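You operate a simulated robot arm through the tools that you are given. There is no shell and no other tool.

You run a simulated robot arm. Do the job below in one go: nothing can be reset, and whatever is moved stays where it is left.

TASK
Let the coater cool, then swap its empty cartridge for the full one from the rack.
Fine: heater OFF and gauge under 50 before you unlock; empty one into the orange tray; lock again, run the grey holder BACK, belt knob OFF.

The check looks at the end state, three seconds after you hand in, the way a careful person would. Anything else that was tipped, shoved, dropped, spilled or broken makes it a failure.

THE ROBOT
A 7-joint arm with a two-finger parallel gripper, fixed in place. Base frame: the origin is at the foot of the arm, x ahead of it, y to its left, z up; the work surface is at about z = 850. Lengths are in mm, angles in degrees, forces in N, time in s.
Its first joint turns from -166.0 to 166.0 degrees. Payload 4.4 kg.
The tool frame sits at the grasp point between the pads (the TCP): z along the fingers, y along the line on which they close. The tips reach 23 mm beyond it. Largest opening 94 mm; finger width 38, thickness 10; the body of the gripper, 54 by 96 mm, starts 39 mm behind the TCP.
Orientation is that of the tool frame in the base frame, as [roll, pitch, yaw] about the fixed x, y, z axes, in that order (R = Rz(yaw) Ry(pitch) Rx(roll)). With the fingers straight down and closing along the base's y, the tool's x points along the base's -x, its y along +y and its z along -z.

THE INTERFACE
- The arm moves only by the tool nudge_tool. Its arguments are lists of equal length, an entry for each row: "dr": the turn, a rotation vector about the tool's x, y, z in degrees, a list of three; "xyz": the shift along the tool's x, y, z in mm, a list of three; "gripper": the gripper command, from -1 (fully open) to 1 (shut), values between in proportion. In form: {"dr": [[ax, ay, az], ...], "xyz": [[dx, dy, dz], ...], "gripper": [gripper, ...]}. A call has 1 to 20 rows; each row shifts and turns the commanded pose from where the row before left it, along the tool's axes as they then stand. Rows are played at 5 a second. More than 50 mm and 8.6 degrees between two rows, or a gripper value outside its range, and nothing of the call is played. Where a pose cannot be reached the arm comes as near as it can. A force on the tool above 40 N (or 10 N above the force at the start of the call, whichever is more), or a blocked arm, ends the call early, and 0.2 s more pass. The fingers move at their own pace (about 72 mm/s each) and stop on an object; they squeeze with about 24 N. The grip force told is the motor's: it shows also when the fingers shut on nothing. Time passes only in rows, and 0.2 s behind the last, so rows that do not move let the fingers close. It gives the time, the measured TCP pose, the force on the tool (base axes), the opening and the grip force at its end, in the units of the frame above (readings bear some noise), with the torque about the TCP (base axes, N m) and any sound that the robot's microphone picked up.
- Cameras (640 x 400 px; columns grow to the right, rows downward): "scene" is fixed at [219.5, -649.3, 1467.9]; the picture's right is [0.79, -0.61, 0.00], its down [-0.12, -0.16, -0.98] and it looks along [0.60, 0.78, -0.20] (base axes); focal length 319 px, centre (320, 200). "wrist" rides on the gripper at [86, 16, -75] in the tool frame; the picture's right is [-0.18, 0.98, 0.00], its down [-0.58, -0.11, -0.81] and it looks along [-0.79, -0.15, 0.59] (tool axes); focal length 243 px, centre (320, 200). There is no depth. A picture from a camera that has moved, and an enlarged one, comes with that camera's place and axes in the base frame and with its lens. The place of the scene camera against the robot may be out by one fixed shift of up to 25 mm in any direction.
- camera(camera): a new picture of that camera. The clock stands still meanwhile.
- enlarge(camera, box): a new picture of the part [left, top, right, bottom] of that camera's present view, enlarged. The clock stands still meanwhile.
- finish_job(): hands the job in; it is judged then, once.

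Nothing tells you positions but the pictures and the camera data. Unless the task says otherwise, let go and move clear before handing in.

The tools are called after "Emit:" as name(argument=value, ...) on one line, values as JSON. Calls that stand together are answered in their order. nudge_tool: Moves the arm, as the interface text tells. Its arguments: {"type":"object","properties":{"dr":{"type":"array","items":{"type":"array","items":{"type":"number"}}},"xyz":{"type":"array","items":{"type":"array","items":{"type":"number"}}},"gripper":{"type":"array","items":{"type":"number"}}},"required":["dr","xyz","gripper"]} The other tools are called the same way: camera (camera) takes a picture; enlarge (camera, box) takes an enlarged picture of a part of a camera's view; finish_job () hands the job in.

At the start:

```text
t: 0.0
tcp_pos: [706.2, 92.3, 1557.8]
orientation: [-180.0, 0.0, -180.0]
force: [-0.8, 0.3, 0.1]
moment: [0.0, 0.0, 0.0]
grip_width: 94.1
grip_force: 0.0
```

scene: 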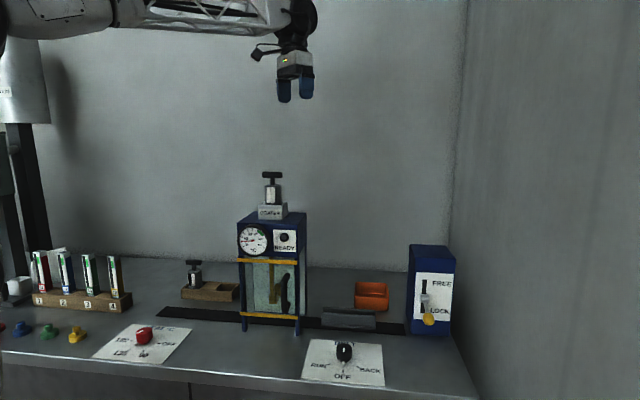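
wrist: 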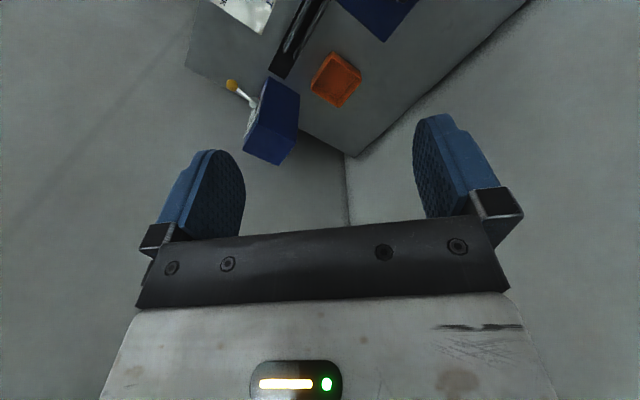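

I see a table with a coater (blue cabinet with gauge and READY lamp), a cartridge on top, a rack on the table, an orange tray, a lock box with a lever, a red knob panel and a black knob panel. I'll enlarge parts of the scene to read the details first.

Emit:
enlarge(camera="scene", box=[220, 160, 320, 222])

Emit:
enlarge(camera="scene", box=[220, 200, 340, 340])

Emit:
enlarge(camera="scene", box=[80, 300, 240, 400])

Emit:
enlarge(camera="scene", box=[290, 300, 450, 400])

Emit:
enlarge(camera="scene", box=[340, 230, 470, 350])

Emit:
enlarge(camera="scene", box=[0, 230, 160, 350])

Emit:
enlarge(camera="scene", box=[150, 240, 270, 330])

```text
6.40 times, centred on (270, 191) of scene
camera zoom: at [219.5, -649.3, 1467.9], right [0.79, -0.61, 0.0], down [-0.12, -0.16, -0.98], along [0.6, 0.78, -0.2], focal length 2041 px, centre (640, 258)
```

zoom: 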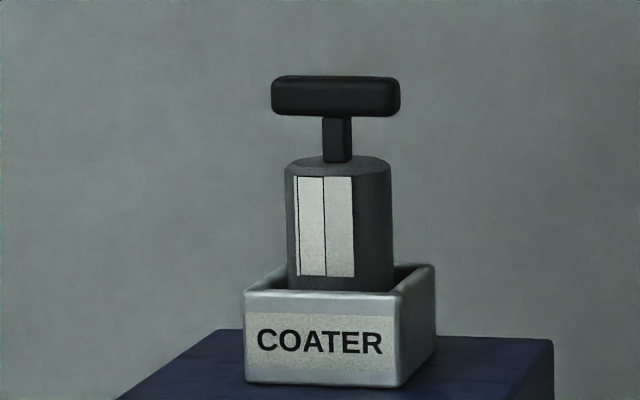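

```text
2.86 times, centred on (280, 270) of scene
camera zoom: at [219.5, -649.3, 1467.9], right [0.79, -0.61, 0.0], down [-0.12, -0.16, -0.98], along [0.6, 0.78, -0.2], focal length 911 px, centre (434, 0)
```

zoom: 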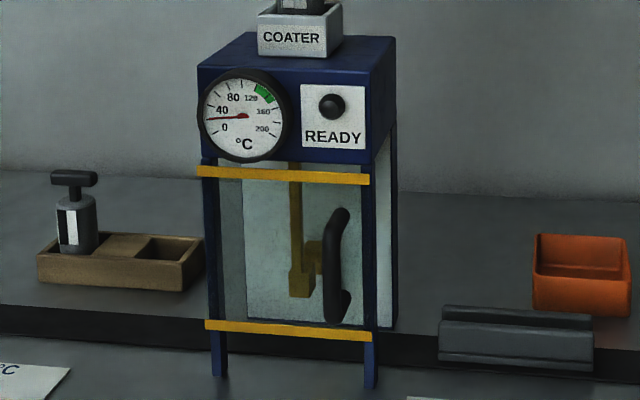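

```text
4.00 times, centred on (160, 350) of scene
camera zoom: at [219.5, -649.3, 1467.9], right [0.79, -0.61, 0.0], down [-0.12, -0.16, -0.98], along [0.6, 0.78, -0.2], focal length 1276 px, centre (960, -400)
```

zoom: 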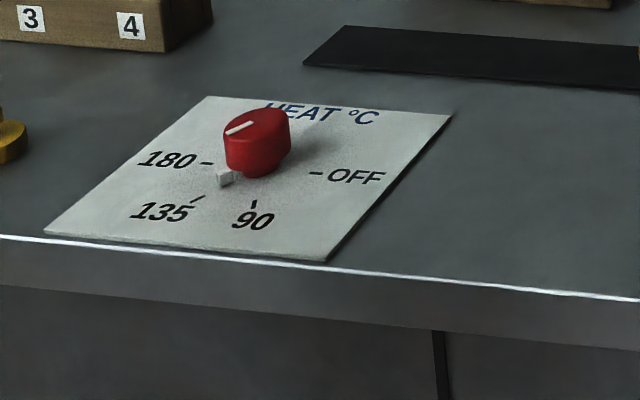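

```text
4.00 times, centred on (370, 350) of scene
camera zoom: at [219.5, -649.3, 1467.9], right [0.79, -0.61, 0.0], down [-0.12, -0.16, -0.98], along [0.6, 0.78, -0.2], focal length 1276 px, centre (120, -400)
```

zoom: 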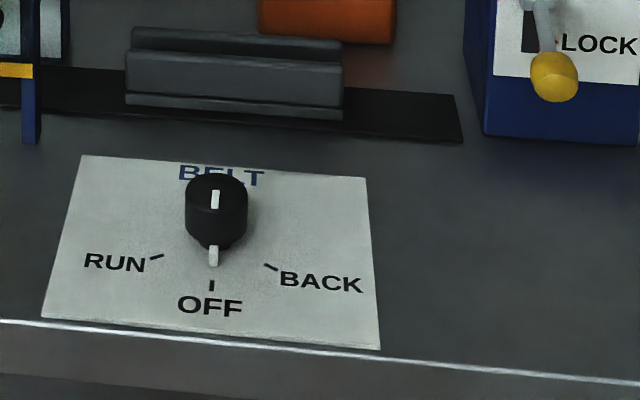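

```text
3.33 times, centred on (405, 290) of scene
camera zoom: at [219.5, -649.3, 1467.9], right [0.79, -0.61, 0.0], down [-0.12, -0.16, -0.98], along [0.6, 0.78, -0.2], focal length 1063 px, centre (37, -100)
```

zoom: 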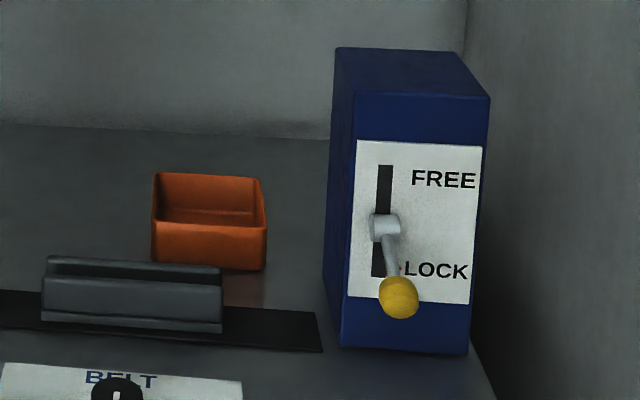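

```text
3.33 times, centred on (80, 290) of scene
camera zoom: at [219.5, -649.3, 1467.9], right [0.79, -0.61, 0.0], down [-0.12, -0.16, -0.98], along [0.6, 0.78, -0.2], focal length 1063 px, centre (1120, -100)
```

zoom: 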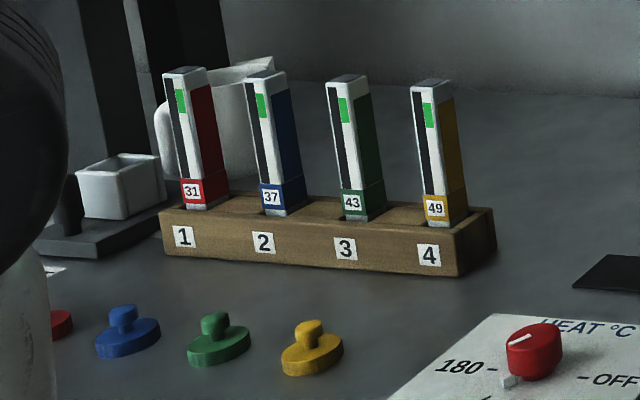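

```text
4.44 times, centred on (210, 285) of scene
camera zoom: at [219.5, -649.3, 1467.9], right [0.79, -0.61, 0.0], down [-0.12, -0.16, -0.98], along [0.6, 0.78, -0.2], focal length 1418 px, centre (809, -178)
```

zoom: 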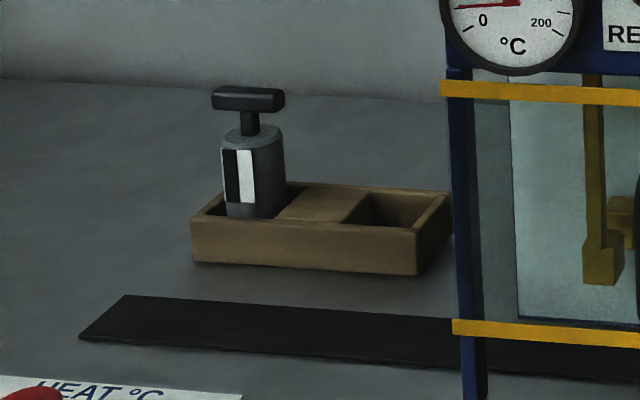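

The gauge seems to read low, the heater knob position is unclear, the lock lever looks to be at LOCK, and the belt knob seems to be at OFF. I'll zoom in further to confirm before moving.

Emit:
enlarge(camera="scene", box=[232, 220, 304, 262])

Emit:
enlarge(camera="scene", box=[120, 315, 184, 360])

Emit:
enlarge(camera="scene", box=[408, 265, 460, 335])

Emit:
enlarge(camera="scene", box=[230, 250, 330, 345])

Emit:
enlarge(camera="scene", box=[170, 255, 250, 305])

Emit:
enlarge(camera="wrist", box=[180, 0, 440, 160])

```text
8.89 times, centred on (268, 241) of scene
camera zoom: at [219.5, -649.3, 1467.9], right [0.79, -0.61, 0.0], down [-0.12, -0.16, -0.98], along [0.6, 0.78, -0.2], focal length 2835 px, centre (782, -164)
```

zoom: 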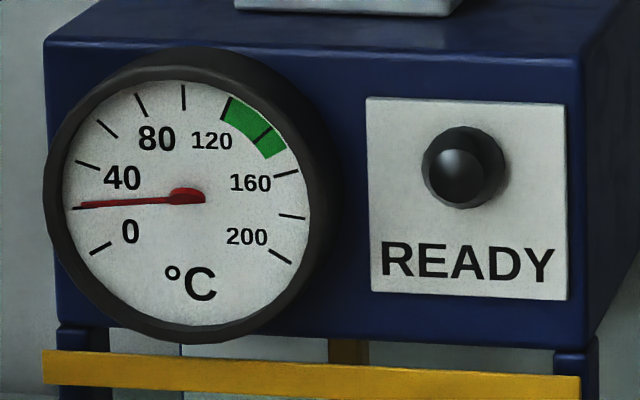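

```text
8.89 times, centred on (152, 338) of scene
camera zoom: at [219.5, -649.3, 1467.9], right [0.79, -0.61, 0.0], down [-0.12, -0.16, -0.98], along [0.6, 0.78, -0.2], focal length 2835 px, centre (1813, -1022)
```

zoom: 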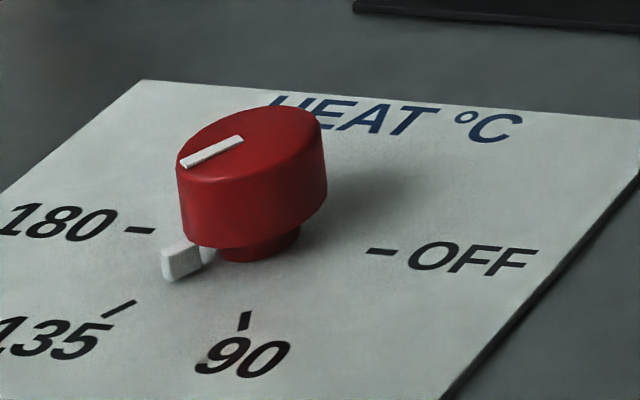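

```text
5.71 times, centred on (434, 300) of scene
camera zoom: at [219.5, -649.3, 1467.9], right [0.79, -0.61, 0.0], down [-0.12, -0.16, -0.98], along [0.6, 0.78, -0.2], focal length 1823 px, centre (-331, -371)
```

zoom: 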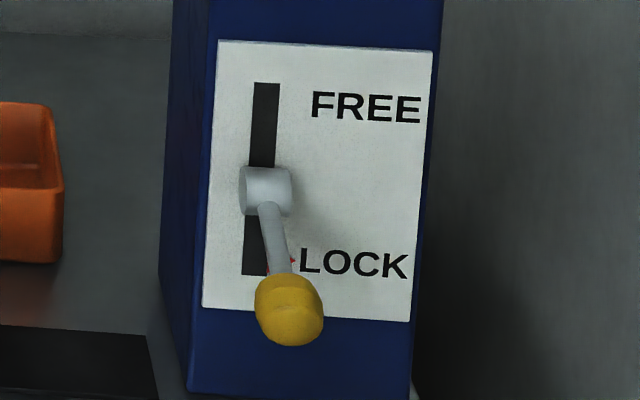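

```text
4.21 times, centred on (280, 298) of scene
camera zoom: at [219.5, -649.3, 1467.9], right [0.79, -0.61, 0.0], down [-0.12, -0.16, -0.98], along [0.6, 0.78, -0.2], focal length 1343 px, centre (488, -210)
```

zoom: 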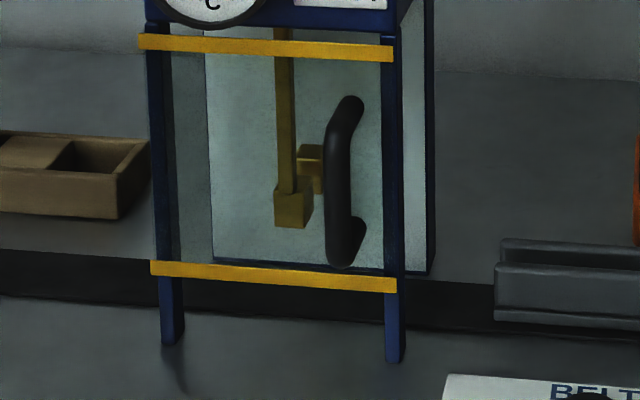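

```text
8.00 times, centred on (210, 280) of scene
camera zoom: at [219.5, -649.3, 1467.9], right [0.79, -0.61, 0.0], down [-0.12, -0.16, -0.98], along [0.6, 0.78, -0.2], focal length 2552 px, centre (1200, -440)
```

zoom: 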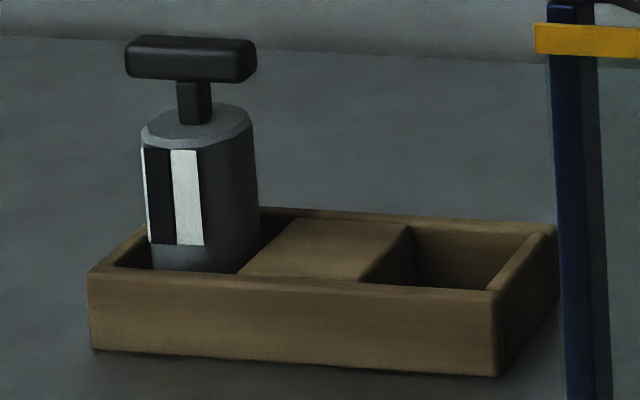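

```text
2.46 times, centred on (310, 80) of wrist
camera zoom: at [618.2, 108.8, 1634.1], right [0.18, 0.98, 0.0], down [0.58, -0.11, 0.81], along [0.79, -0.15, -0.59], focal length 597 px, centre (345, 495)
```

zoom: 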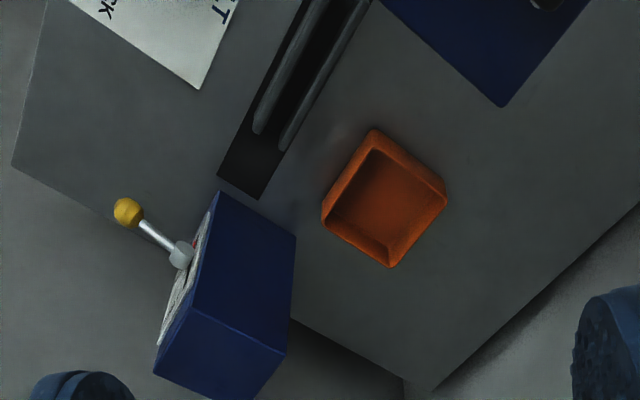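

The heater knob points at 135 (60° steps: 180, 135, 90, OFF), the gauge reads about 20 °C for now, the lever is at LOCK and the belt knob is at OFF. The heater comes first, so I'm moving above its knob, at about (325, 354), and turning the wrist camera to face the panel.

Emit:
nudge_tool(dr=[[0, 0, 0], [0, 0, 0], [0, 0, 0], [0, 0, 0], [0, 0, 0], [0, 0, 0], [0, 0, 0], [0, 0, 0], [0, 0, 0], [0, 0, 0], [0, 0, 0], [0, 0, 0], [0, 0, 0], [0, 0, 0], [0, 0, -7.5], [0, 0, -7.5], [0, 0, -7.5], [0, 0, -7.5], [0, 0, -7.5], [0, 0, -7.5]], xyz=[[27.2, 18.7, 34.1], [27.2, 18.7, 34.1], [27.2, 18.7, 34.1], [27.2, 18.7, 34.1], [27.2, 18.7, 34.1], [27.2, 18.7, 34.1], [27.2, 18.7, 34.1], [27.2, 18.7, 34.1], [27.2, 18.7, 34.1], [27.2, 18.7, 34.1], [27.2, 18.7, 34.1], [27.2, 18.7, 34.1], [27.2, 18.7, 34.1], [27.2, 18.7, 34.1], [0, 0, 0], [0, 0, 0], [0, 0, 0], [0, 0, 0], [0, 0, 0], [0, 0, 0]], gripper=[-1, -1, -1, -1, -1, -1, -1, -1, -1, -1, -1, -1, -1, -1, -1, -1, -1, -1, -1, -1])

```text
t: 4.2
tcp_pos: [325.0, 354.9, 1081.2]
orientation: [180.0, 0.0, -134.9]
force: [-0.6, 0.4, -0.5]
moment: [0.02, 0.03, 0.02]
grip_width: 94.0
grip_force: 0.2
```

The arm should now be hovering above the heater knob. I'll take pictures from both cameras to locate the knob and check the gauge.

Emit:
camera(camera="wrist")

Emit:
camera(camera="scene")

Emit:
enlarge(camera="scene", box=[232, 220, 304, 262])

```text
taken
camera wrist: at [251.7, 305.2, 1156.2], right [-0.57, 0.82, 0.0], down [0.49, 0.34, 0.81], along [0.66, 0.46, -0.59], focal length 243 px, centre (320, 200)
```

wrist: 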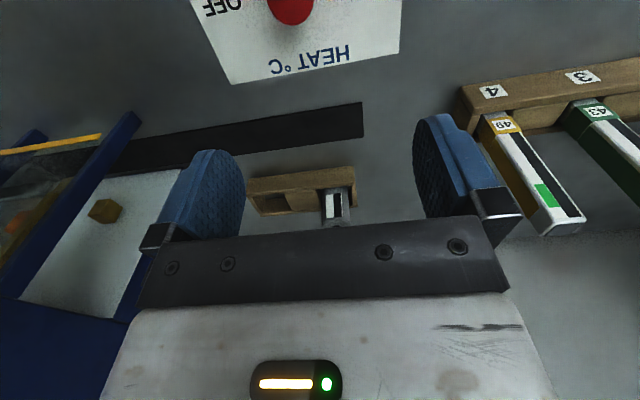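

```text
taken
```

scene: 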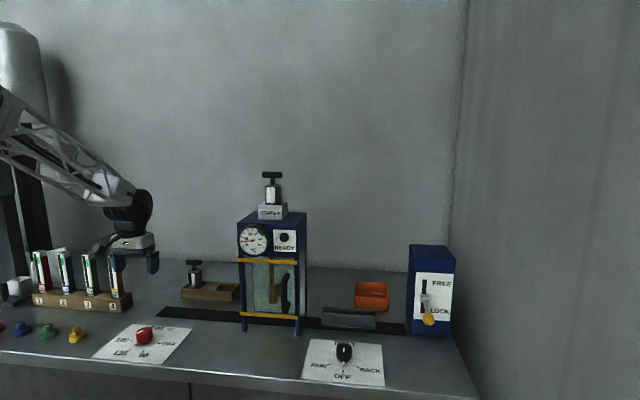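

```text
8.89 times, centred on (268, 241) of scene
camera zoom: at [219.5, -649.3, 1467.9], right [0.79, -0.61, 0.0], down [-0.12, -0.16, -0.98], along [0.6, 0.78, -0.2], focal length 2835 px, centre (782, -164)
```

zoom: 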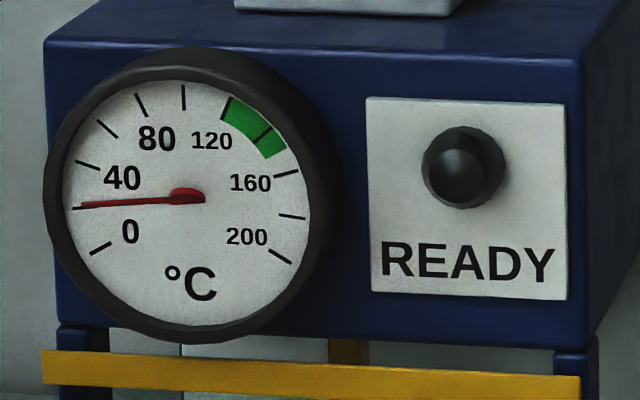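

The gauge still reads about 20, and the knob sits at the top edge of the wrist picture, so it is about 30 mm nearer than I estimated. I'll back off a little along the viewing direction to see the whole panel.

Emit:
nudge_tool(dr=[[0, 0, 0], [0, 0, 0]], xyz=[[45, 0, 0], [45, 0, 25]], gripper=[-1, -1])

Emit:
camera(camera="wrist")

Emit:
enlarge(camera="wrist", box=[180, 0, 420, 150])

```text
refused: row 2 steps farther than a row can; nothing moved
```

```text
taken
camera wrist: at [251.7, 305.2, 1156.2], right [-0.57, 0.82, 0.0], down [0.49, 0.34, 0.81], along [0.66, 0.46, -0.59], focal length 243 px, centre (320, 200)
```

wrist: 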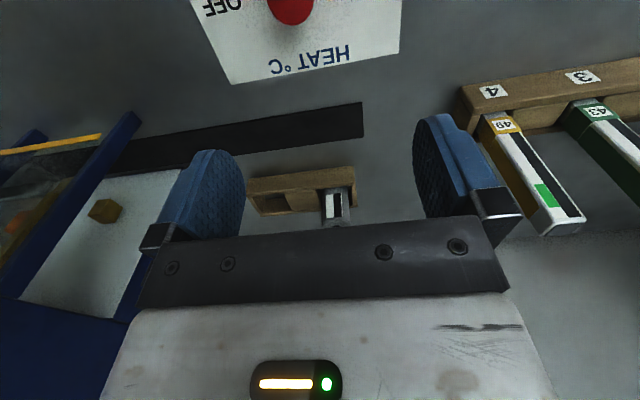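

```text
2.67 times, centred on (300, 75) of wrist
camera zoom: at [251.7, 305.2, 1156.2], right [-0.57, 0.82, 0.0], down [0.49, 0.34, 0.81], along [0.66, 0.46, -0.59], focal length 647 px, centre (373, 533)
```

zoom: 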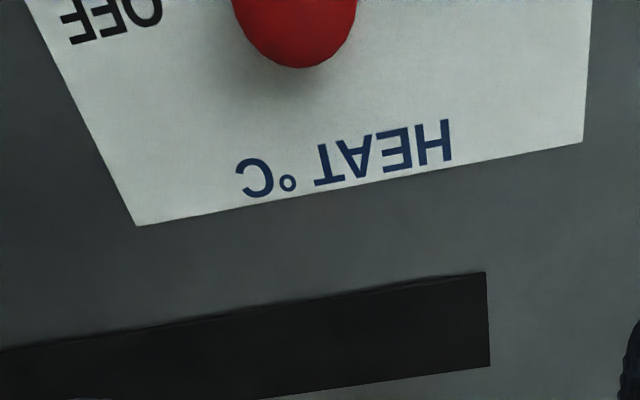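

The row was one step too long, so nothing moved; I'll redo it with smaller steps.

Emit:
nudge_tool(dr=[[0, 0, 0], [0, 0, 0]], xyz=[[45, 0, 0], [45, 0, 15]], gripper=[-1, -1])

Emit:
camera(camera="wrist")

Emit:
enlarge(camera="wrist", box=[180, 0, 420, 150])

```text
t: 4.8
tcp_pos: [263.6, 291.1, 1066.5]
orientation: [-180.0, 0.0, -135.1]
force: [-0.4, 0.1, -0.2]
moment: [0.0, -0.02, 0.0]
grip_width: 93.7
grip_force: 0.1
```

```text
taken
camera wrist: at [189.5, 241.1, 1141.7], right [-0.56, 0.83, 0.0], down [0.49, 0.33, 0.81], along [0.67, 0.46, -0.59], focal length 243 px, centre (320, 200)
```

wrist: 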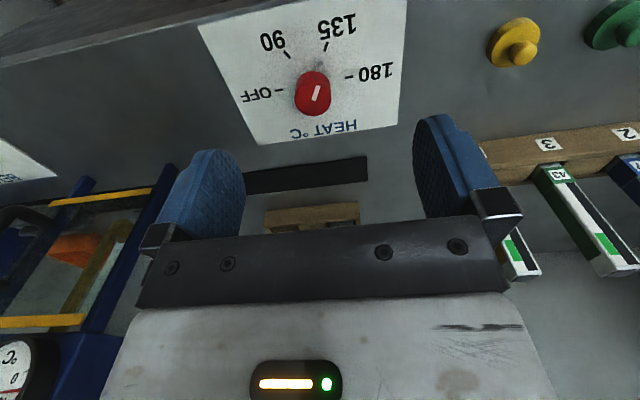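

```text
2.67 times, centred on (300, 75) of wrist
camera zoom: at [189.5, 241.1, 1141.7], right [-0.56, 0.83, 0.0], down [0.49, 0.33, 0.81], along [0.67, 0.46, -0.59], focal length 647 px, centre (373, 533)
```

zoom: 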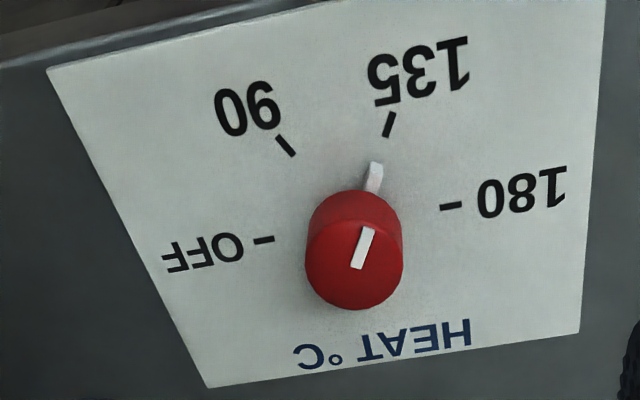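

The heater knob is clearly at 135. Its centre computes to (323, 323), its top to z≈889 and its diameter to about 42 mm. I'll line up above it with the fingers straddling the pointer and check before descending.

Emit:
nudge_tool(dr=[[0, 0, 0], [0, 0, 0], [0, 0, 7.5], [0, 0, 7.5], [0, 0, 7.5], [0, 0, 7.5]], xyz=[[-40, -10, 20], [-24.4, -9.5, 30], [0, 0, 16.5], [0, 0, 16.5], [0, 0, 16.5], [0, 0, 16.5]], gripper=[-1, -1, -1, -1, -1, -1])

Emit:
camera(camera="wrist")

```text
t: 6.2
tcp_pos: [320.5, 321.3, 950.7]
orientation: [-179.9, 0.1, -165.1]
force: [0.0, -0.3, -0.9]
moment: [0.01, 0.0, -0.02]
grip_width: 94.1
grip_force: 0.1
```

```text
taken
camera wrist: at [232.0, 314.5, 1026.0], right [-0.08, 1.0, 0.0], down [0.59, 0.04, 0.81], along [0.8, 0.06, -0.59], focal length 243 px, centre (320, 200)
```

wrist: 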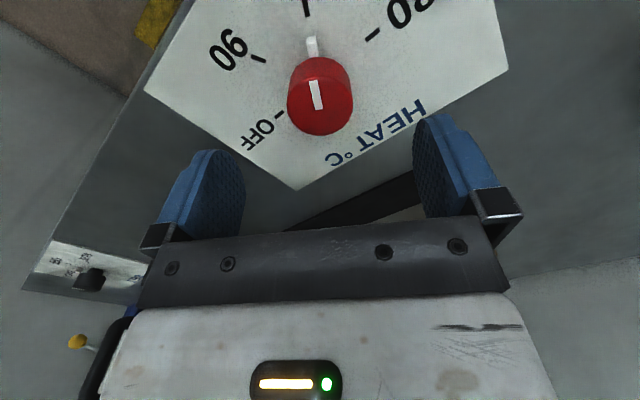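

The knob is centred between the open fingers. Descending 64 mm and closing on it next.

Emit:
nudge_tool(dr=[[0, 0, 0], [0, 0, 0], [0, 0, 0], [0, 0, 0], [0, 0, 0], [0, 0, 0]], xyz=[[0, 0, 25], [0, 0, 25], [0, 0, 14], [0, 0, 0], [0, 0, 0], [0, 0, 0]], gripper=[-1, -1, -1, 1, 1, 1])

Emit:
camera(camera="wrist")

```text
t: 7.6
tcp_pos: [320.1, 322.0, 886.8]
orientation: [179.9, 0.0, -165.0]
force: [5.2, -7.6, -2.8]
moment: [0.57, -0.54, -0.04]
grip_width: 41.9
grip_force: 44.6
```

```text
taken
camera wrist: at [230.7, 313.8, 961.8], right [-0.08, 1.0, 0.0], down [0.59, 0.05, 0.81], along [0.8, 0.06, -0.59], focal length 243 px, centre (320, 200)
```

wrist: 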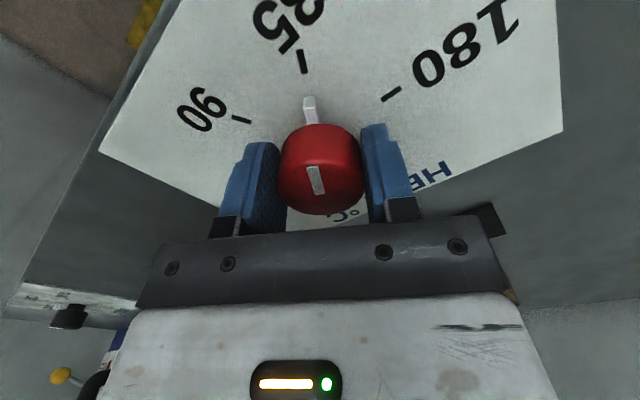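

Gripped at 41.9 mm. Before twisting I'll check how well the knob is centred.

Emit:
enlarge(camera="wrist", box=[240, 80, 400, 230])

```text
2.67 times, centred on (320, 155) of wrist
camera zoom: at [230.7, 313.8, 961.8], right [-0.08, 1.0, 0.0], down [0.59, 0.05, 0.81], along [0.8, 0.06, -0.59], focal length 647 px, centre (320, 320)
```

zoom: 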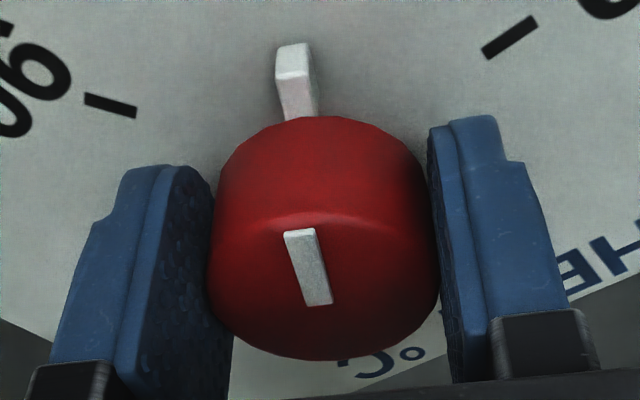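

The knob is centred to within about 2 mm, which is good enough. Now twisting counter-clockwise (seen from above) by 120° to OFF.

Emit:
nudge_tool(dr=[[0, 0, 0], [0, 0, -8.5], [0, 0, -8.5], [0, 0, -8.5], [0, 0, -8.5], [0, 0, -8.5], [0, 0, -8.5], [0, 0, -8.5], [0, 0, -8.5], [0, 0, -8.5], [0, 0, -8.5], [0, 0, -8.5], [0, 0, -8.5], [0, 0, -8.5], [0, 0, -8.5], [0, 0, -2], [0, 0, 0]], xyz=[[-1.5, -0.7, 0], [0, 0, 0], [0, 0, 0], [0, 0, 0], [0, 0, 0], [0, 0, 0], [0, 0, 0], [0, 0, 0], [0, 0, 0], [0, 0, 0], [0, 0, 0], [0, 0, 0], [0, 0, 0], [0, 0, 0], [0, 0, 0], [0, 0, 0], [0, 0, 0]], gripper=[1, 1, 1, 1, 1, 1, 1, 1, 1, 1, 1, 1, 1, 1, 1, 1, 1])

Emit:
camera(camera="wrist")

Emit:
enlarge(camera="scene", box=[232, 220, 304, 262])

Emit:
enlarge(camera="scene", box=[80, 280, 200, 370])

```text
t: 8.5
tcp_pos: [321.9, 322.1, 886.7]
orientation: [-179.9, -0.2, -146.4]
force: [-4.9, -8.5, 4.8]
moment: [0.17, -0.04, -0.01]
grip_width: 42.1
grip_force: 44.9
stopped in row 4: the force on the tool passed its limit at 40 N (the readings are from after the stop); the commanded pose is now the measured one
```

```text
taken
camera wrist: at [239.5, 286.3, 961.5], right [-0.39, 0.92, 0.0], down [0.54, 0.23, 0.81], along [0.74, 0.32, -0.59], focal length 243 px, centre (320, 200)
```

wrist: 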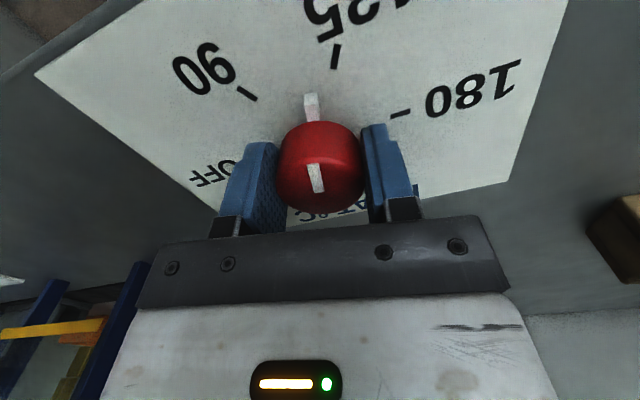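

```text
8.89 times, centred on (268, 241) of scene
camera zoom: at [219.5, -649.3, 1467.9], right [0.79, -0.61, 0.0], down [-0.12, -0.16, -0.98], along [0.6, 0.78, -0.2], focal length 2835 px, centre (782, -164)
```

zoom: 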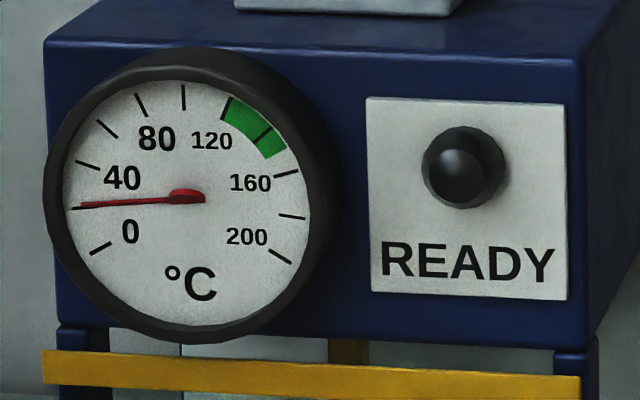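

```text
4.44 times, centred on (140, 325) of scene
camera zoom: at [219.5, -649.3, 1467.9], right [0.79, -0.61, 0.0], down [-0.12, -0.16, -0.98], along [0.6, 0.78, -0.2], focal length 1418 px, centre (1120, -356)
```

zoom: 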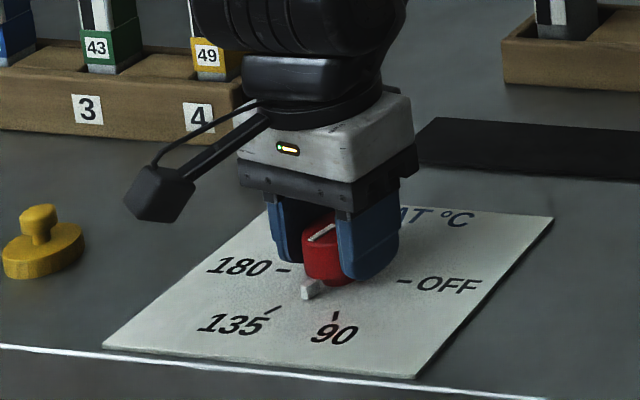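

The knob turned about 18° and follows the grip, but a force spike stopped the move. I'll continue more slowly.

Emit:
nudge_tool(dr=[[0, 0, -4], [0, 0, -4], [0, 0, -4], [0, 0, -4], [0, 0, -4], [0, 0, -4]], xyz=[[0, 0, 0], [0, 0, 0], [0, 0, 0], [0, 0, 0], [0, 0, 0], [0, 0, 0]], gripper=[1, 1, 1, 1, 1, 1])

Emit:
camera(camera="wrist")

```text
t: 9.9
tcp_pos: [321.4, 321.5, 886.5]
orientation: [-180.0, -0.1, -122.3]
force: [9.8, -28.7, -0.4]
moment: [0.14, -0.9, 0.01]
grip_width: 42.0
grip_force: 44.8
```

```text
taken
camera wrist: at [260.8, 256.2, 961.5], right [-0.73, 0.68, 0.0], down [0.4, 0.44, 0.81], along [0.55, 0.59, -0.59], focal length 243 px, centre (320, 200)
```

wrist: 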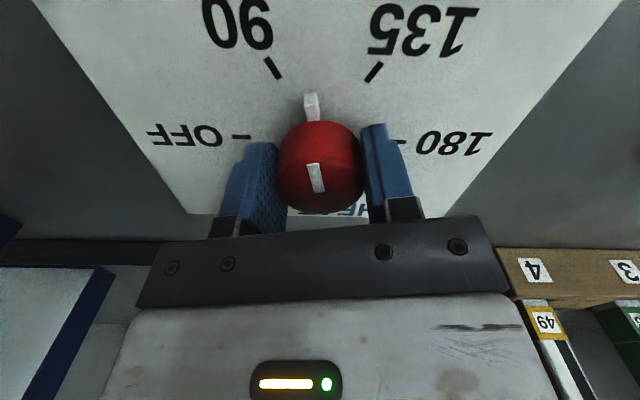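

Turned about 43° now, with a sideways load of 30 N from a small centring error. I'll shift the hand 2 mm in the direction of that force and see how the load changes.

Emit:
nudge_tool(dr=[[0, 0, 0], [0, 0, 0]], xyz=[[0.65, -0.75, 0], [0.65, -0.75, 0]], gripper=[1, 1])

```text
t: 10.5
tcp_pos: [321.4, 320.8, 885.8]
orientation: [-180.0, 0.0, -122.1]
force: [-16.7, 19.9, -4.1]
moment: [-0.37, -0.05, 0.0]
grip_width: 41.6
grip_force: 45.0
stopped in row 2: the force on the tool passed its limit at 48 N (the readings are from after the stop); the commanded pose is now the measured one
```

The arm is very stiff, roughly 40 N per mm, so that shift was too large. I'll ease back by a fraction of a millimetre and keep turning in small steps.

Emit:
nudge_tool(dr=[[0, 0, 0], [0, 0, -4], [0, 0, -4], [0, 0, -4]], xyz=[[-0.2, 0.42, 0], [0, 0, 0], [0, 0, 0], [0, 0, 0]], gripper=[1, 1, 1, 1])

```text
t: 11.5
tcp_pos: [321.0, 320.6, 887.1]
orientation: [179.9, 0.0, -110.1]
force: [-26.3, 28.0, -0.1]
moment: [-0.69, 0.1, 0.01]
grip_width: 41.7
grip_force: 45.3
```

Turned to about 55°. The load again points toward (-x, +y), so I'm shifting that way by just under a millimetre to measure the effect.

Emit:
nudge_tool(dr=[[0, 0, 0], [0, 0, 0]], xyz=[[-0.2, 0.4, 0], [-0.2, 0.4, 0]], gripper=[1, 1])

```text
t: 12.1
tcp_pos: [322.1, 321.1, 886.2]
orientation: [180.0, 0.0, -110.2]
force: [-8.6, 10.9, 10.4]
moment: [-1.2, 0.17, 0.0]
grip_width: 41.6
grip_force: 44.8
```

The load dropped from 38 to about 14 N. I'll nudge a bit more and keep turning.

Emit:
nudge_tool(dr=[[0, 0, 0], [0, 0, -4], [0, 0, -4], [0, 0, -4], [0, 0, -4]], xyz=[[-0.2, 0.45, -0.3], [0, 0, 0], [0, 0, 0], [0, 0, 0], [0, 0, 0]], gripper=[1, 1, 1, 1, 1])

```text
t: 12.8
tcp_pos: [321.4, 320.9, 885.7]
orientation: [180.0, 0.0, -105.6]
force: [9.3, -13.2, 2.1]
moment: [-0.19, -0.06, 0.0]
grip_width: 41.7
grip_force: 45.1
stopped in row 3: the force on the tool passed its limit at 46 N (the readings are from after the stop); the commanded pose is now the measured one
```

Stopped near the 90 mark (59° turned). Checking with a picture.

Emit:
enlarge(camera="wrist", box=[200, 0, 440, 240])

Emit:
enlarge(camera="scene", box=[232, 220, 304, 262])

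```text
1.67 times, centred on (320, 120) of wrist
camera zoom: at [281.8, 241.6, 961.4], right [-0.9, 0.44, 0.0], down [0.26, 0.53, 0.81], along [0.36, 0.72, -0.59], focal length 404 px, centre (320, 333)
```

zoom: 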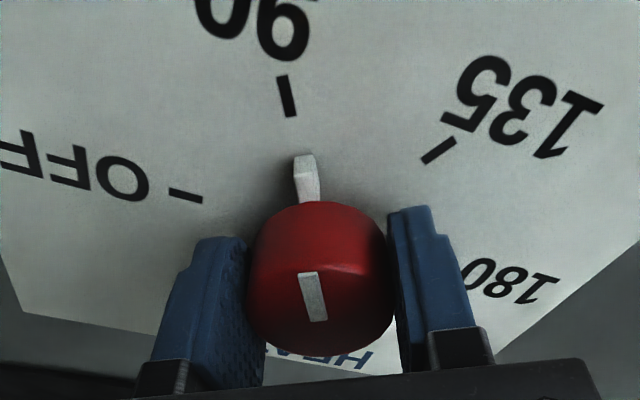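

```text
8.89 times, centred on (268, 241) of scene
camera zoom: at [219.5, -649.3, 1467.9], right [0.79, -0.61, 0.0], down [-0.12, -0.16, -0.98], along [0.6, 0.78, -0.2], focal length 2835 px, centre (782, -164)
```

zoom: 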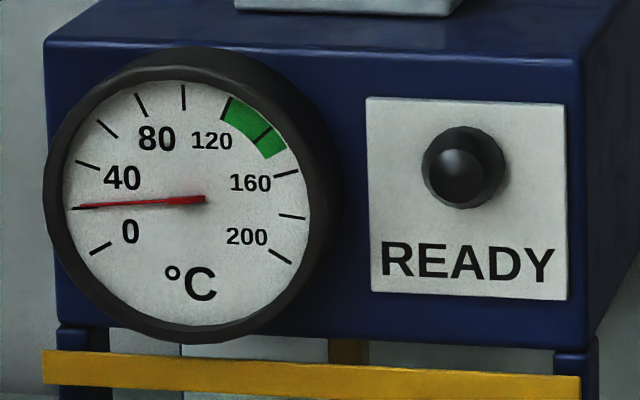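

The knob is exactly at 90 now. I'll release and re-grip once to clear the stored side load, and use the resulting force to work out the centring error.

Emit:
nudge_tool(dr=[[0, 0, 0], [0, 0, 0], [0, 0, 0], [0, 0, 0], [0, 0, 0], [0, 0, 0]], xyz=[[0, 0, 0], [0, 0, 0], [0, 0, 0], [0, 0, 0], [0, 0, 0], [0, 0, 0]], gripper=[-0.15, -0.15, -0.15, 1, 1, 1])

```text
t: 14.2
tcp_pos: [321.1, 321.8, 886.7]
orientation: [179.9, -0.1, -105.6]
force: [19.7, -7.6, -6.3]
moment: [0.02, 0.11, 0.0]
grip_width: 41.9
grip_force: 44.2
```

The side load says the knob's axis is at about (321.9, 322.2). I'll open, shift by 0.6 mm on each axis, re-grip and check that the load vanishes.

Emit:
nudge_tool(dr=[[0, 0, 0], [0, 0, 0], [0, 0, 0], [0, 0, 0], [0, 0, 0], [0, 0, 0]], xyz=[[0, 0, 0], [-0.6, -0.66, 0], [0, 0, 0], [0, 0, 0], [0, 0, 0], [0, 0, 0]], gripper=[-0.15, -0.15, -0.15, 1, 1, 1])

```text
t: 15.8
tcp_pos: [321.8, 322.0, 886.5]
orientation: [-180.0, 0.0, -105.5]
force: [-17.4, 7.3, 7.4]
moment: [-0.3, -0.2, -0.01]
grip_width: 41.8
grip_force: 45.1
stopped in row 6: the force on the tool passed its limit at 41 N (the readings are from after the stop); the commanded pose is now the measured one
```

The load flipped sign, so the true centre is about 0.3 mm back. Shifting that and continuing the twist in small steps.

Emit:
nudge_tool(dr=[[0, 0, 0], [0, 0, -3], [0, 0, -3], [0, 0, -3], [0, 0, -3], [0, 0, -3]], xyz=[[0, 0.3, 0], [0, 0, 0], [0, 0, 0], [0, 0, 0], [0, 0, 0], [0, 0, 0]], gripper=[1, 1, 1, 1, 1, 1])

```text
t: 17.2
tcp_pos: [321.5, 320.8, 886.2]
orientation: [179.8, -0.1, -90.5]
force: [0.2, -14.9, 15.6]
moment: [0.07, -0.67, 0.03]
grip_width: 41.8
grip_force: 45.1
```

Load is small now (about 15 N). Continuing the turn.

Emit:
nudge_tool(dr=[[0, 0, 0], [0, 0, -3], [0, 0, -3], [0, 0, -3], [0, 0, -3], [0, 0, -3], [0, 0, -3]], xyz=[[0.3, 0, -0.2], [0, 0, 0], [0, 0, 0], [0, 0, 0], [0, 0, 0], [0, 0, 0], [0, 0, 0]], gripper=[1, 1, 1, 1, 1, 1, 1])

```text
t: 18.4
tcp_pos: [320.9, 321.2, 886.0]
orientation: [-180.0, 0.0, -78.8]
force: [0.5, 7.9, -4.4]
moment: [0.21, -0.91, -0.03]
grip_width: 41.8
grip_force: 43.9
stopped in row 6: the force on the tool passed its limit at 40 N (the readings are from after the stop); the commanded pose is now the measured one
```

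Turned to about 86°. The stop cleared the load, so I'll keep turning.

Emit:
nudge_tool(dr=[[0, 0, -3], [0, 0, -3], [0, 0, -3], [0, 0, -3], [0, 0, -3]], xyz=[[0, 0, 0], [0, 0, 0], [0, 0, 0], [0, 0, 0], [0, 0, 0]], gripper=[1, 1, 1, 1, 1])

Emit:
camera(camera="wrist")

```text
t: 19.3
tcp_pos: [321.9, 322.4, 887.0]
orientation: [-180.0, 0.0, -69.3]
force: [6.5, 1.6, -4.5]
moment: [-0.03, -0.93, 0.0]
grip_width: 41.8
grip_force: 45.2
stopped in row 4: the force on the tool passed its limit at 42 N (the readings are from after the stop); the commanded pose is now the measured one
```

```text
taken
camera wrist: at [336.5, 234.3, 961.5], right [-0.98, -0.18, 0.0], down [-0.1, 0.58, 0.81], along [-0.14, 0.79, -0.59], focal length 243 px, centre (320, 200)
```

wrist: 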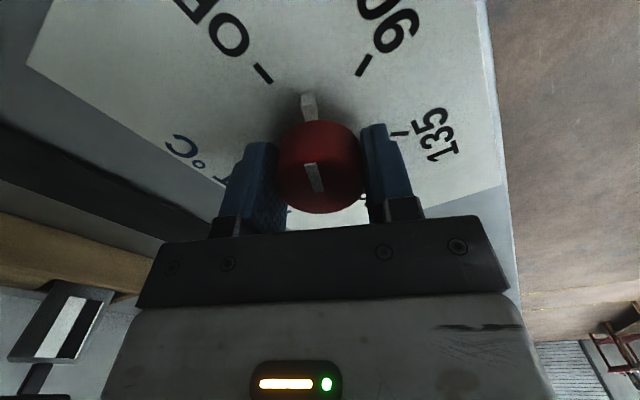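

The pointer is between 90 and OFF with about 24° to go. Continuing.

Emit:
nudge_tool(dr=[[0, 0, -3], [0, 0, -3], [0, 0, -3], [0, 0, -3]], xyz=[[0, 0, 0], [0, 0, 0], [0, 0, 0], [0, 0, 0]], gripper=[1, 1, 1, 1])

```text
t: 20.3
tcp_pos: [321.4, 320.6, 886.0]
orientation: [-180.0, 0.0, -57.1]
force: [3.9, 0.2, 3.1]
moment: [0.83, -0.44, 0.01]
grip_width: 42.0
grip_force: 45.2
```

Good, 12° to go with almost no load.

Emit:
nudge_tool(dr=[[0, 0, -3], [0, 0, -3], [0, 0, -3], [0, 0, -3], [0, 0, 0]], xyz=[[0, 0, 0], [0, 0, 0], [0, 0, 0], [0, 0, 0], [0, 0, 0]], gripper=[1, 1, 1, 1, 1])

Emit:
camera(camera="wrist")

Emit:
enlarge(camera="scene", box=[232, 220, 304, 262])

```text
t: 21.7
tcp_pos: [322.8, 320.8, 885.1]
orientation: [179.9, 0.0, -45.2]
force: [2.2, 9.5, -5.0]
moment: [0.12, -0.04, -0.27]
grip_width: 42.0
grip_force: 45.1
stopped in row 5: the force on the tool passed its limit at 41 N (the readings are from after the stop); the commanded pose is now the measured one
```

```text
taken
camera wrist: at [370.6, 247.9, 961.5], right [-0.83, -0.56, 0.0], down [-0.33, 0.49, 0.81], along [-0.45, 0.67, -0.59], focal length 243 px, centre (320, 200)
```

wrist: 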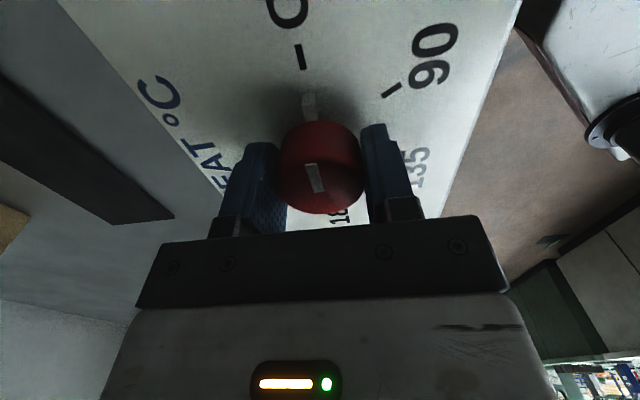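

```text
8.89 times, centred on (268, 241) of scene
camera zoom: at [219.5, -649.3, 1467.9], right [0.79, -0.61, 0.0], down [-0.12, -0.16, -0.98], along [0.6, 0.78, -0.2], focal length 2835 px, centre (782, -164)
```

zoom: 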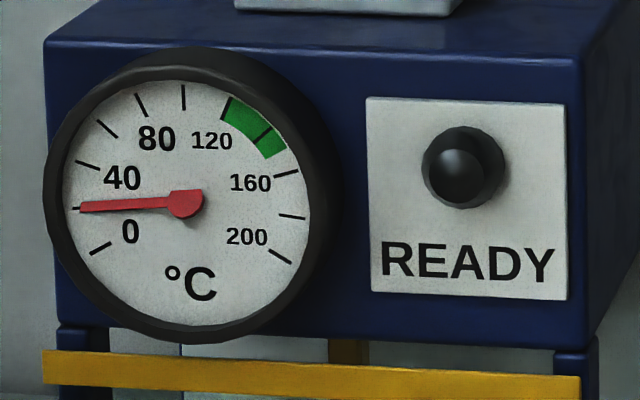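

The knob's pointer now lines up with OFF. The gauge needle looks different from before (wider), so I'll look at it up close before trusting the reading.

Emit:
enlarge(camera="scene", box=[234, 222, 274, 258])

Emit:
enlarge(camera="scene", box=[100, 280, 220, 370])

```text
11.11 times, centred on (254, 240) of scene
camera zoom: at [219.5, -649.3, 1467.9], right [0.79, -0.61, 0.0], down [-0.12, -0.16, -0.98], along [0.6, 0.78, -0.2], focal length 3544 px, centre (1053, -244)
```

zoom: 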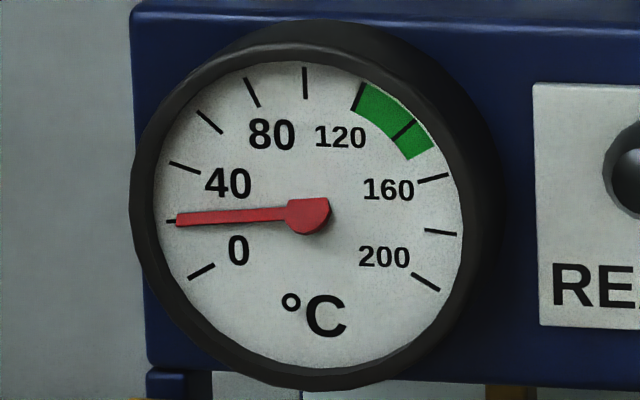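

```text
4.44 times, centred on (160, 325) of scene
camera zoom: at [219.5, -649.3, 1467.9], right [0.79, -0.61, 0.0], down [-0.12, -0.16, -0.98], along [0.6, 0.78, -0.2], focal length 1418 px, centre (1031, -356)
```

zoom: 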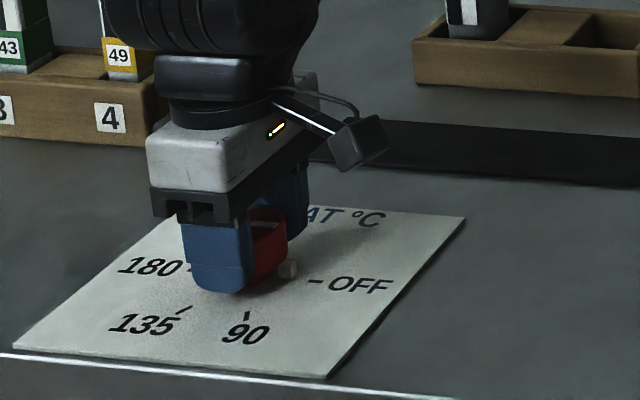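

The needle always points at about 20 but keeps rolling about its own long axis, so the gauge's pointing direction alone can't be trusted; I'll watch it until it stops changing. Now I release the knob and rise clear to verify OFF.

Emit:
nudge_tool(dr=[[0, 0, 0], [0, 0, 0], [0, 0, 0], [0, 0, 0], [0, 0, 0], [0, 0, 0], [0, 0, 0]], xyz=[[0, 0, 0], [0, 0, 0], [0, 0, 0], [0, 0, -20], [0, 0, -40], [0, 0, -40], [0, 0, -30]], gripper=[-1, -1, -1, -1, -1, -1, -1])

Emit:
enlarge(camera="wrist", box=[200, 0, 440, 150])

Emit:
enlarge(camera="scene", box=[234, 222, 274, 258])

Emit:
enlarge(camera="scene", box=[100, 300, 200, 370])

```text
t: 23.3
tcp_pos: [322.6, 322.7, 1017.1]
orientation: [-179.9, 0.0, -45.2]
force: [0.3, 0.3, 0.1]
moment: [0.01, -0.03, 0.0]
grip_width: 94.0
grip_force: 0.1
```

```text
2.67 times, centred on (320, 75) of wrist
camera zoom: at [370.7, 249.0, 1092.2], right [-0.83, -0.56, 0.0], down [-0.33, 0.49, 0.81], along [-0.45, 0.67, -0.59], focal length 647 px, centre (320, 533)
```

zoom: 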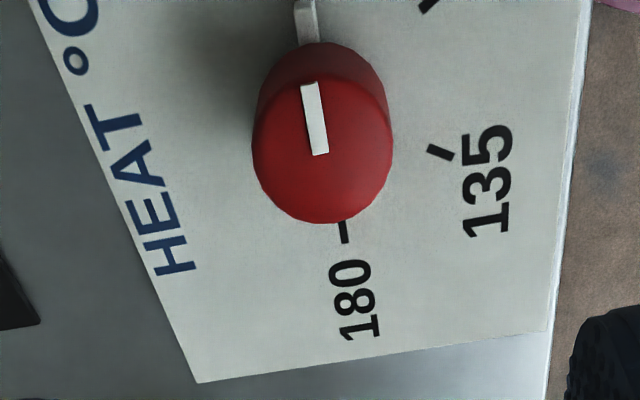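

```text
11.11 times, centred on (254, 240) of scene
camera zoom: at [219.5, -649.3, 1467.9], right [0.79, -0.61, 0.0], down [-0.12, -0.16, -0.98], along [0.6, 0.78, -0.2], focal length 3544 px, centre (1053, -244)
```

zoom: 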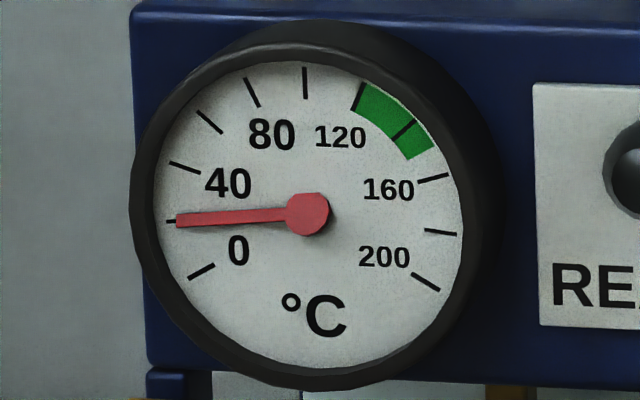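

```text
5.71 times, centred on (150, 335) of scene
camera zoom: at [219.5, -649.3, 1467.9], right [0.79, -0.61, 0.0], down [-0.12, -0.16, -0.98], along [0.6, 0.78, -0.2], focal length 1823 px, centre (1291, -571)
```

zoom: 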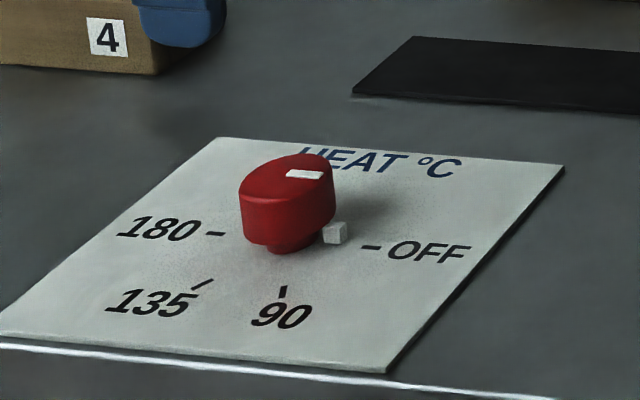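

The knob is at OFF and stayed there. The needle's roll is flattening as the coater cools, so I'll use the wait to move over to the lock lever without touching it. Its ball computes to about (933, -208, 957).

Emit:
nudge_tool(dr=[[0, 0, 0], [0, 0, 0], [0, 0, 0], [0, 0, 0], [0, 0, 0], [0, 0, 0], [0, 0, 0], [0, 0, 0], [0, 0, 0], [0, 0, 0], [0, 0, 0], [0, 0, 0], [0, 0, 0], [0, 0, 0], [0, 0, 0], [0, 0, 0], [0, 0, 0], [0, 0, 0], [0, 0, 0], [0, 0, 0]], xyz=[[0, 0, -45], [0, 0, -45], [0, 0, -45], [0, 0, -45], [47.4, 1.74, 0], [47.4, 1.74, 0], [47.4, 1.74, 0], [47.4, 1.74, 0], [47.4, 1.74, 0], [47.4, 1.74, 0], [47.4, 1.74, 0], [47.4, 1.74, 0], [47.4, 1.74, 0], [47.4, 1.74, 0], [47.4, 1.74, 0], [47.4, 1.74, 0], [47.4, 1.74, 0], [47.4, 1.74, 0], [47.4, 1.74, 0], [47.4, 1.74, 0]], gripper=[-1, -1, -1, -1, -1, -1, -1, -1, -1, -1, -1, -1, -1, -1, -1, -1, -1, -1, -1, -1])

Emit:
enlarge(camera="scene", box=[234, 222, 274, 258])

Emit:
camera(camera="scene")

```text
t: 27.5
tcp_pos: [835.8, -235.5, 1198.0]
orientation: [180.0, -0.1, -45.2]
force: [-0.5, 0.2, -0.2]
moment: [0.01, -0.04, 0.04]
grip_width: 94.1
grip_force: 0.1
```

```text
11.11 times, centred on (254, 240) of scene
camera zoom: at [219.5, -649.3, 1467.9], right [0.79, -0.61, 0.0], down [-0.12, -0.16, -0.98], along [0.6, 0.78, -0.2], focal length 3544 px, centre (1053, -244)
```

zoom: 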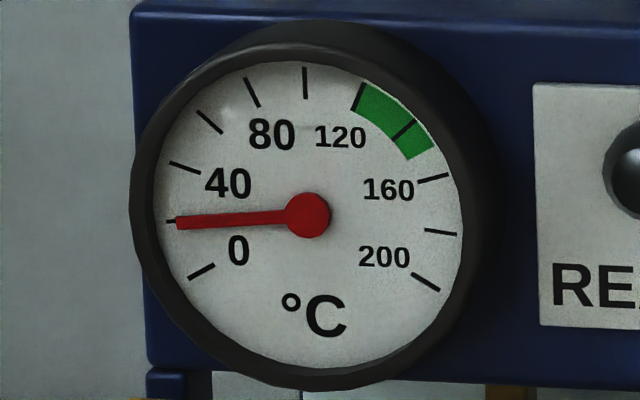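

```text
taken
```

scene: 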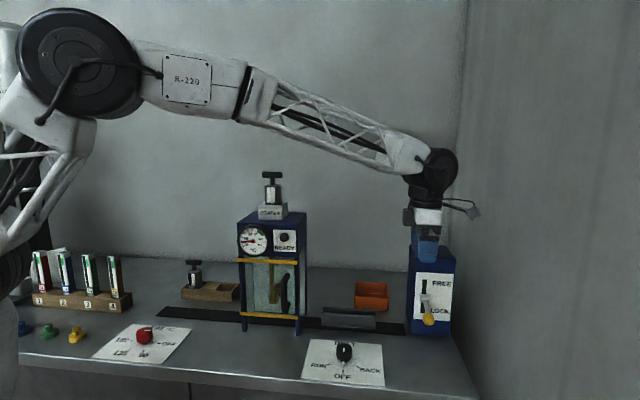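

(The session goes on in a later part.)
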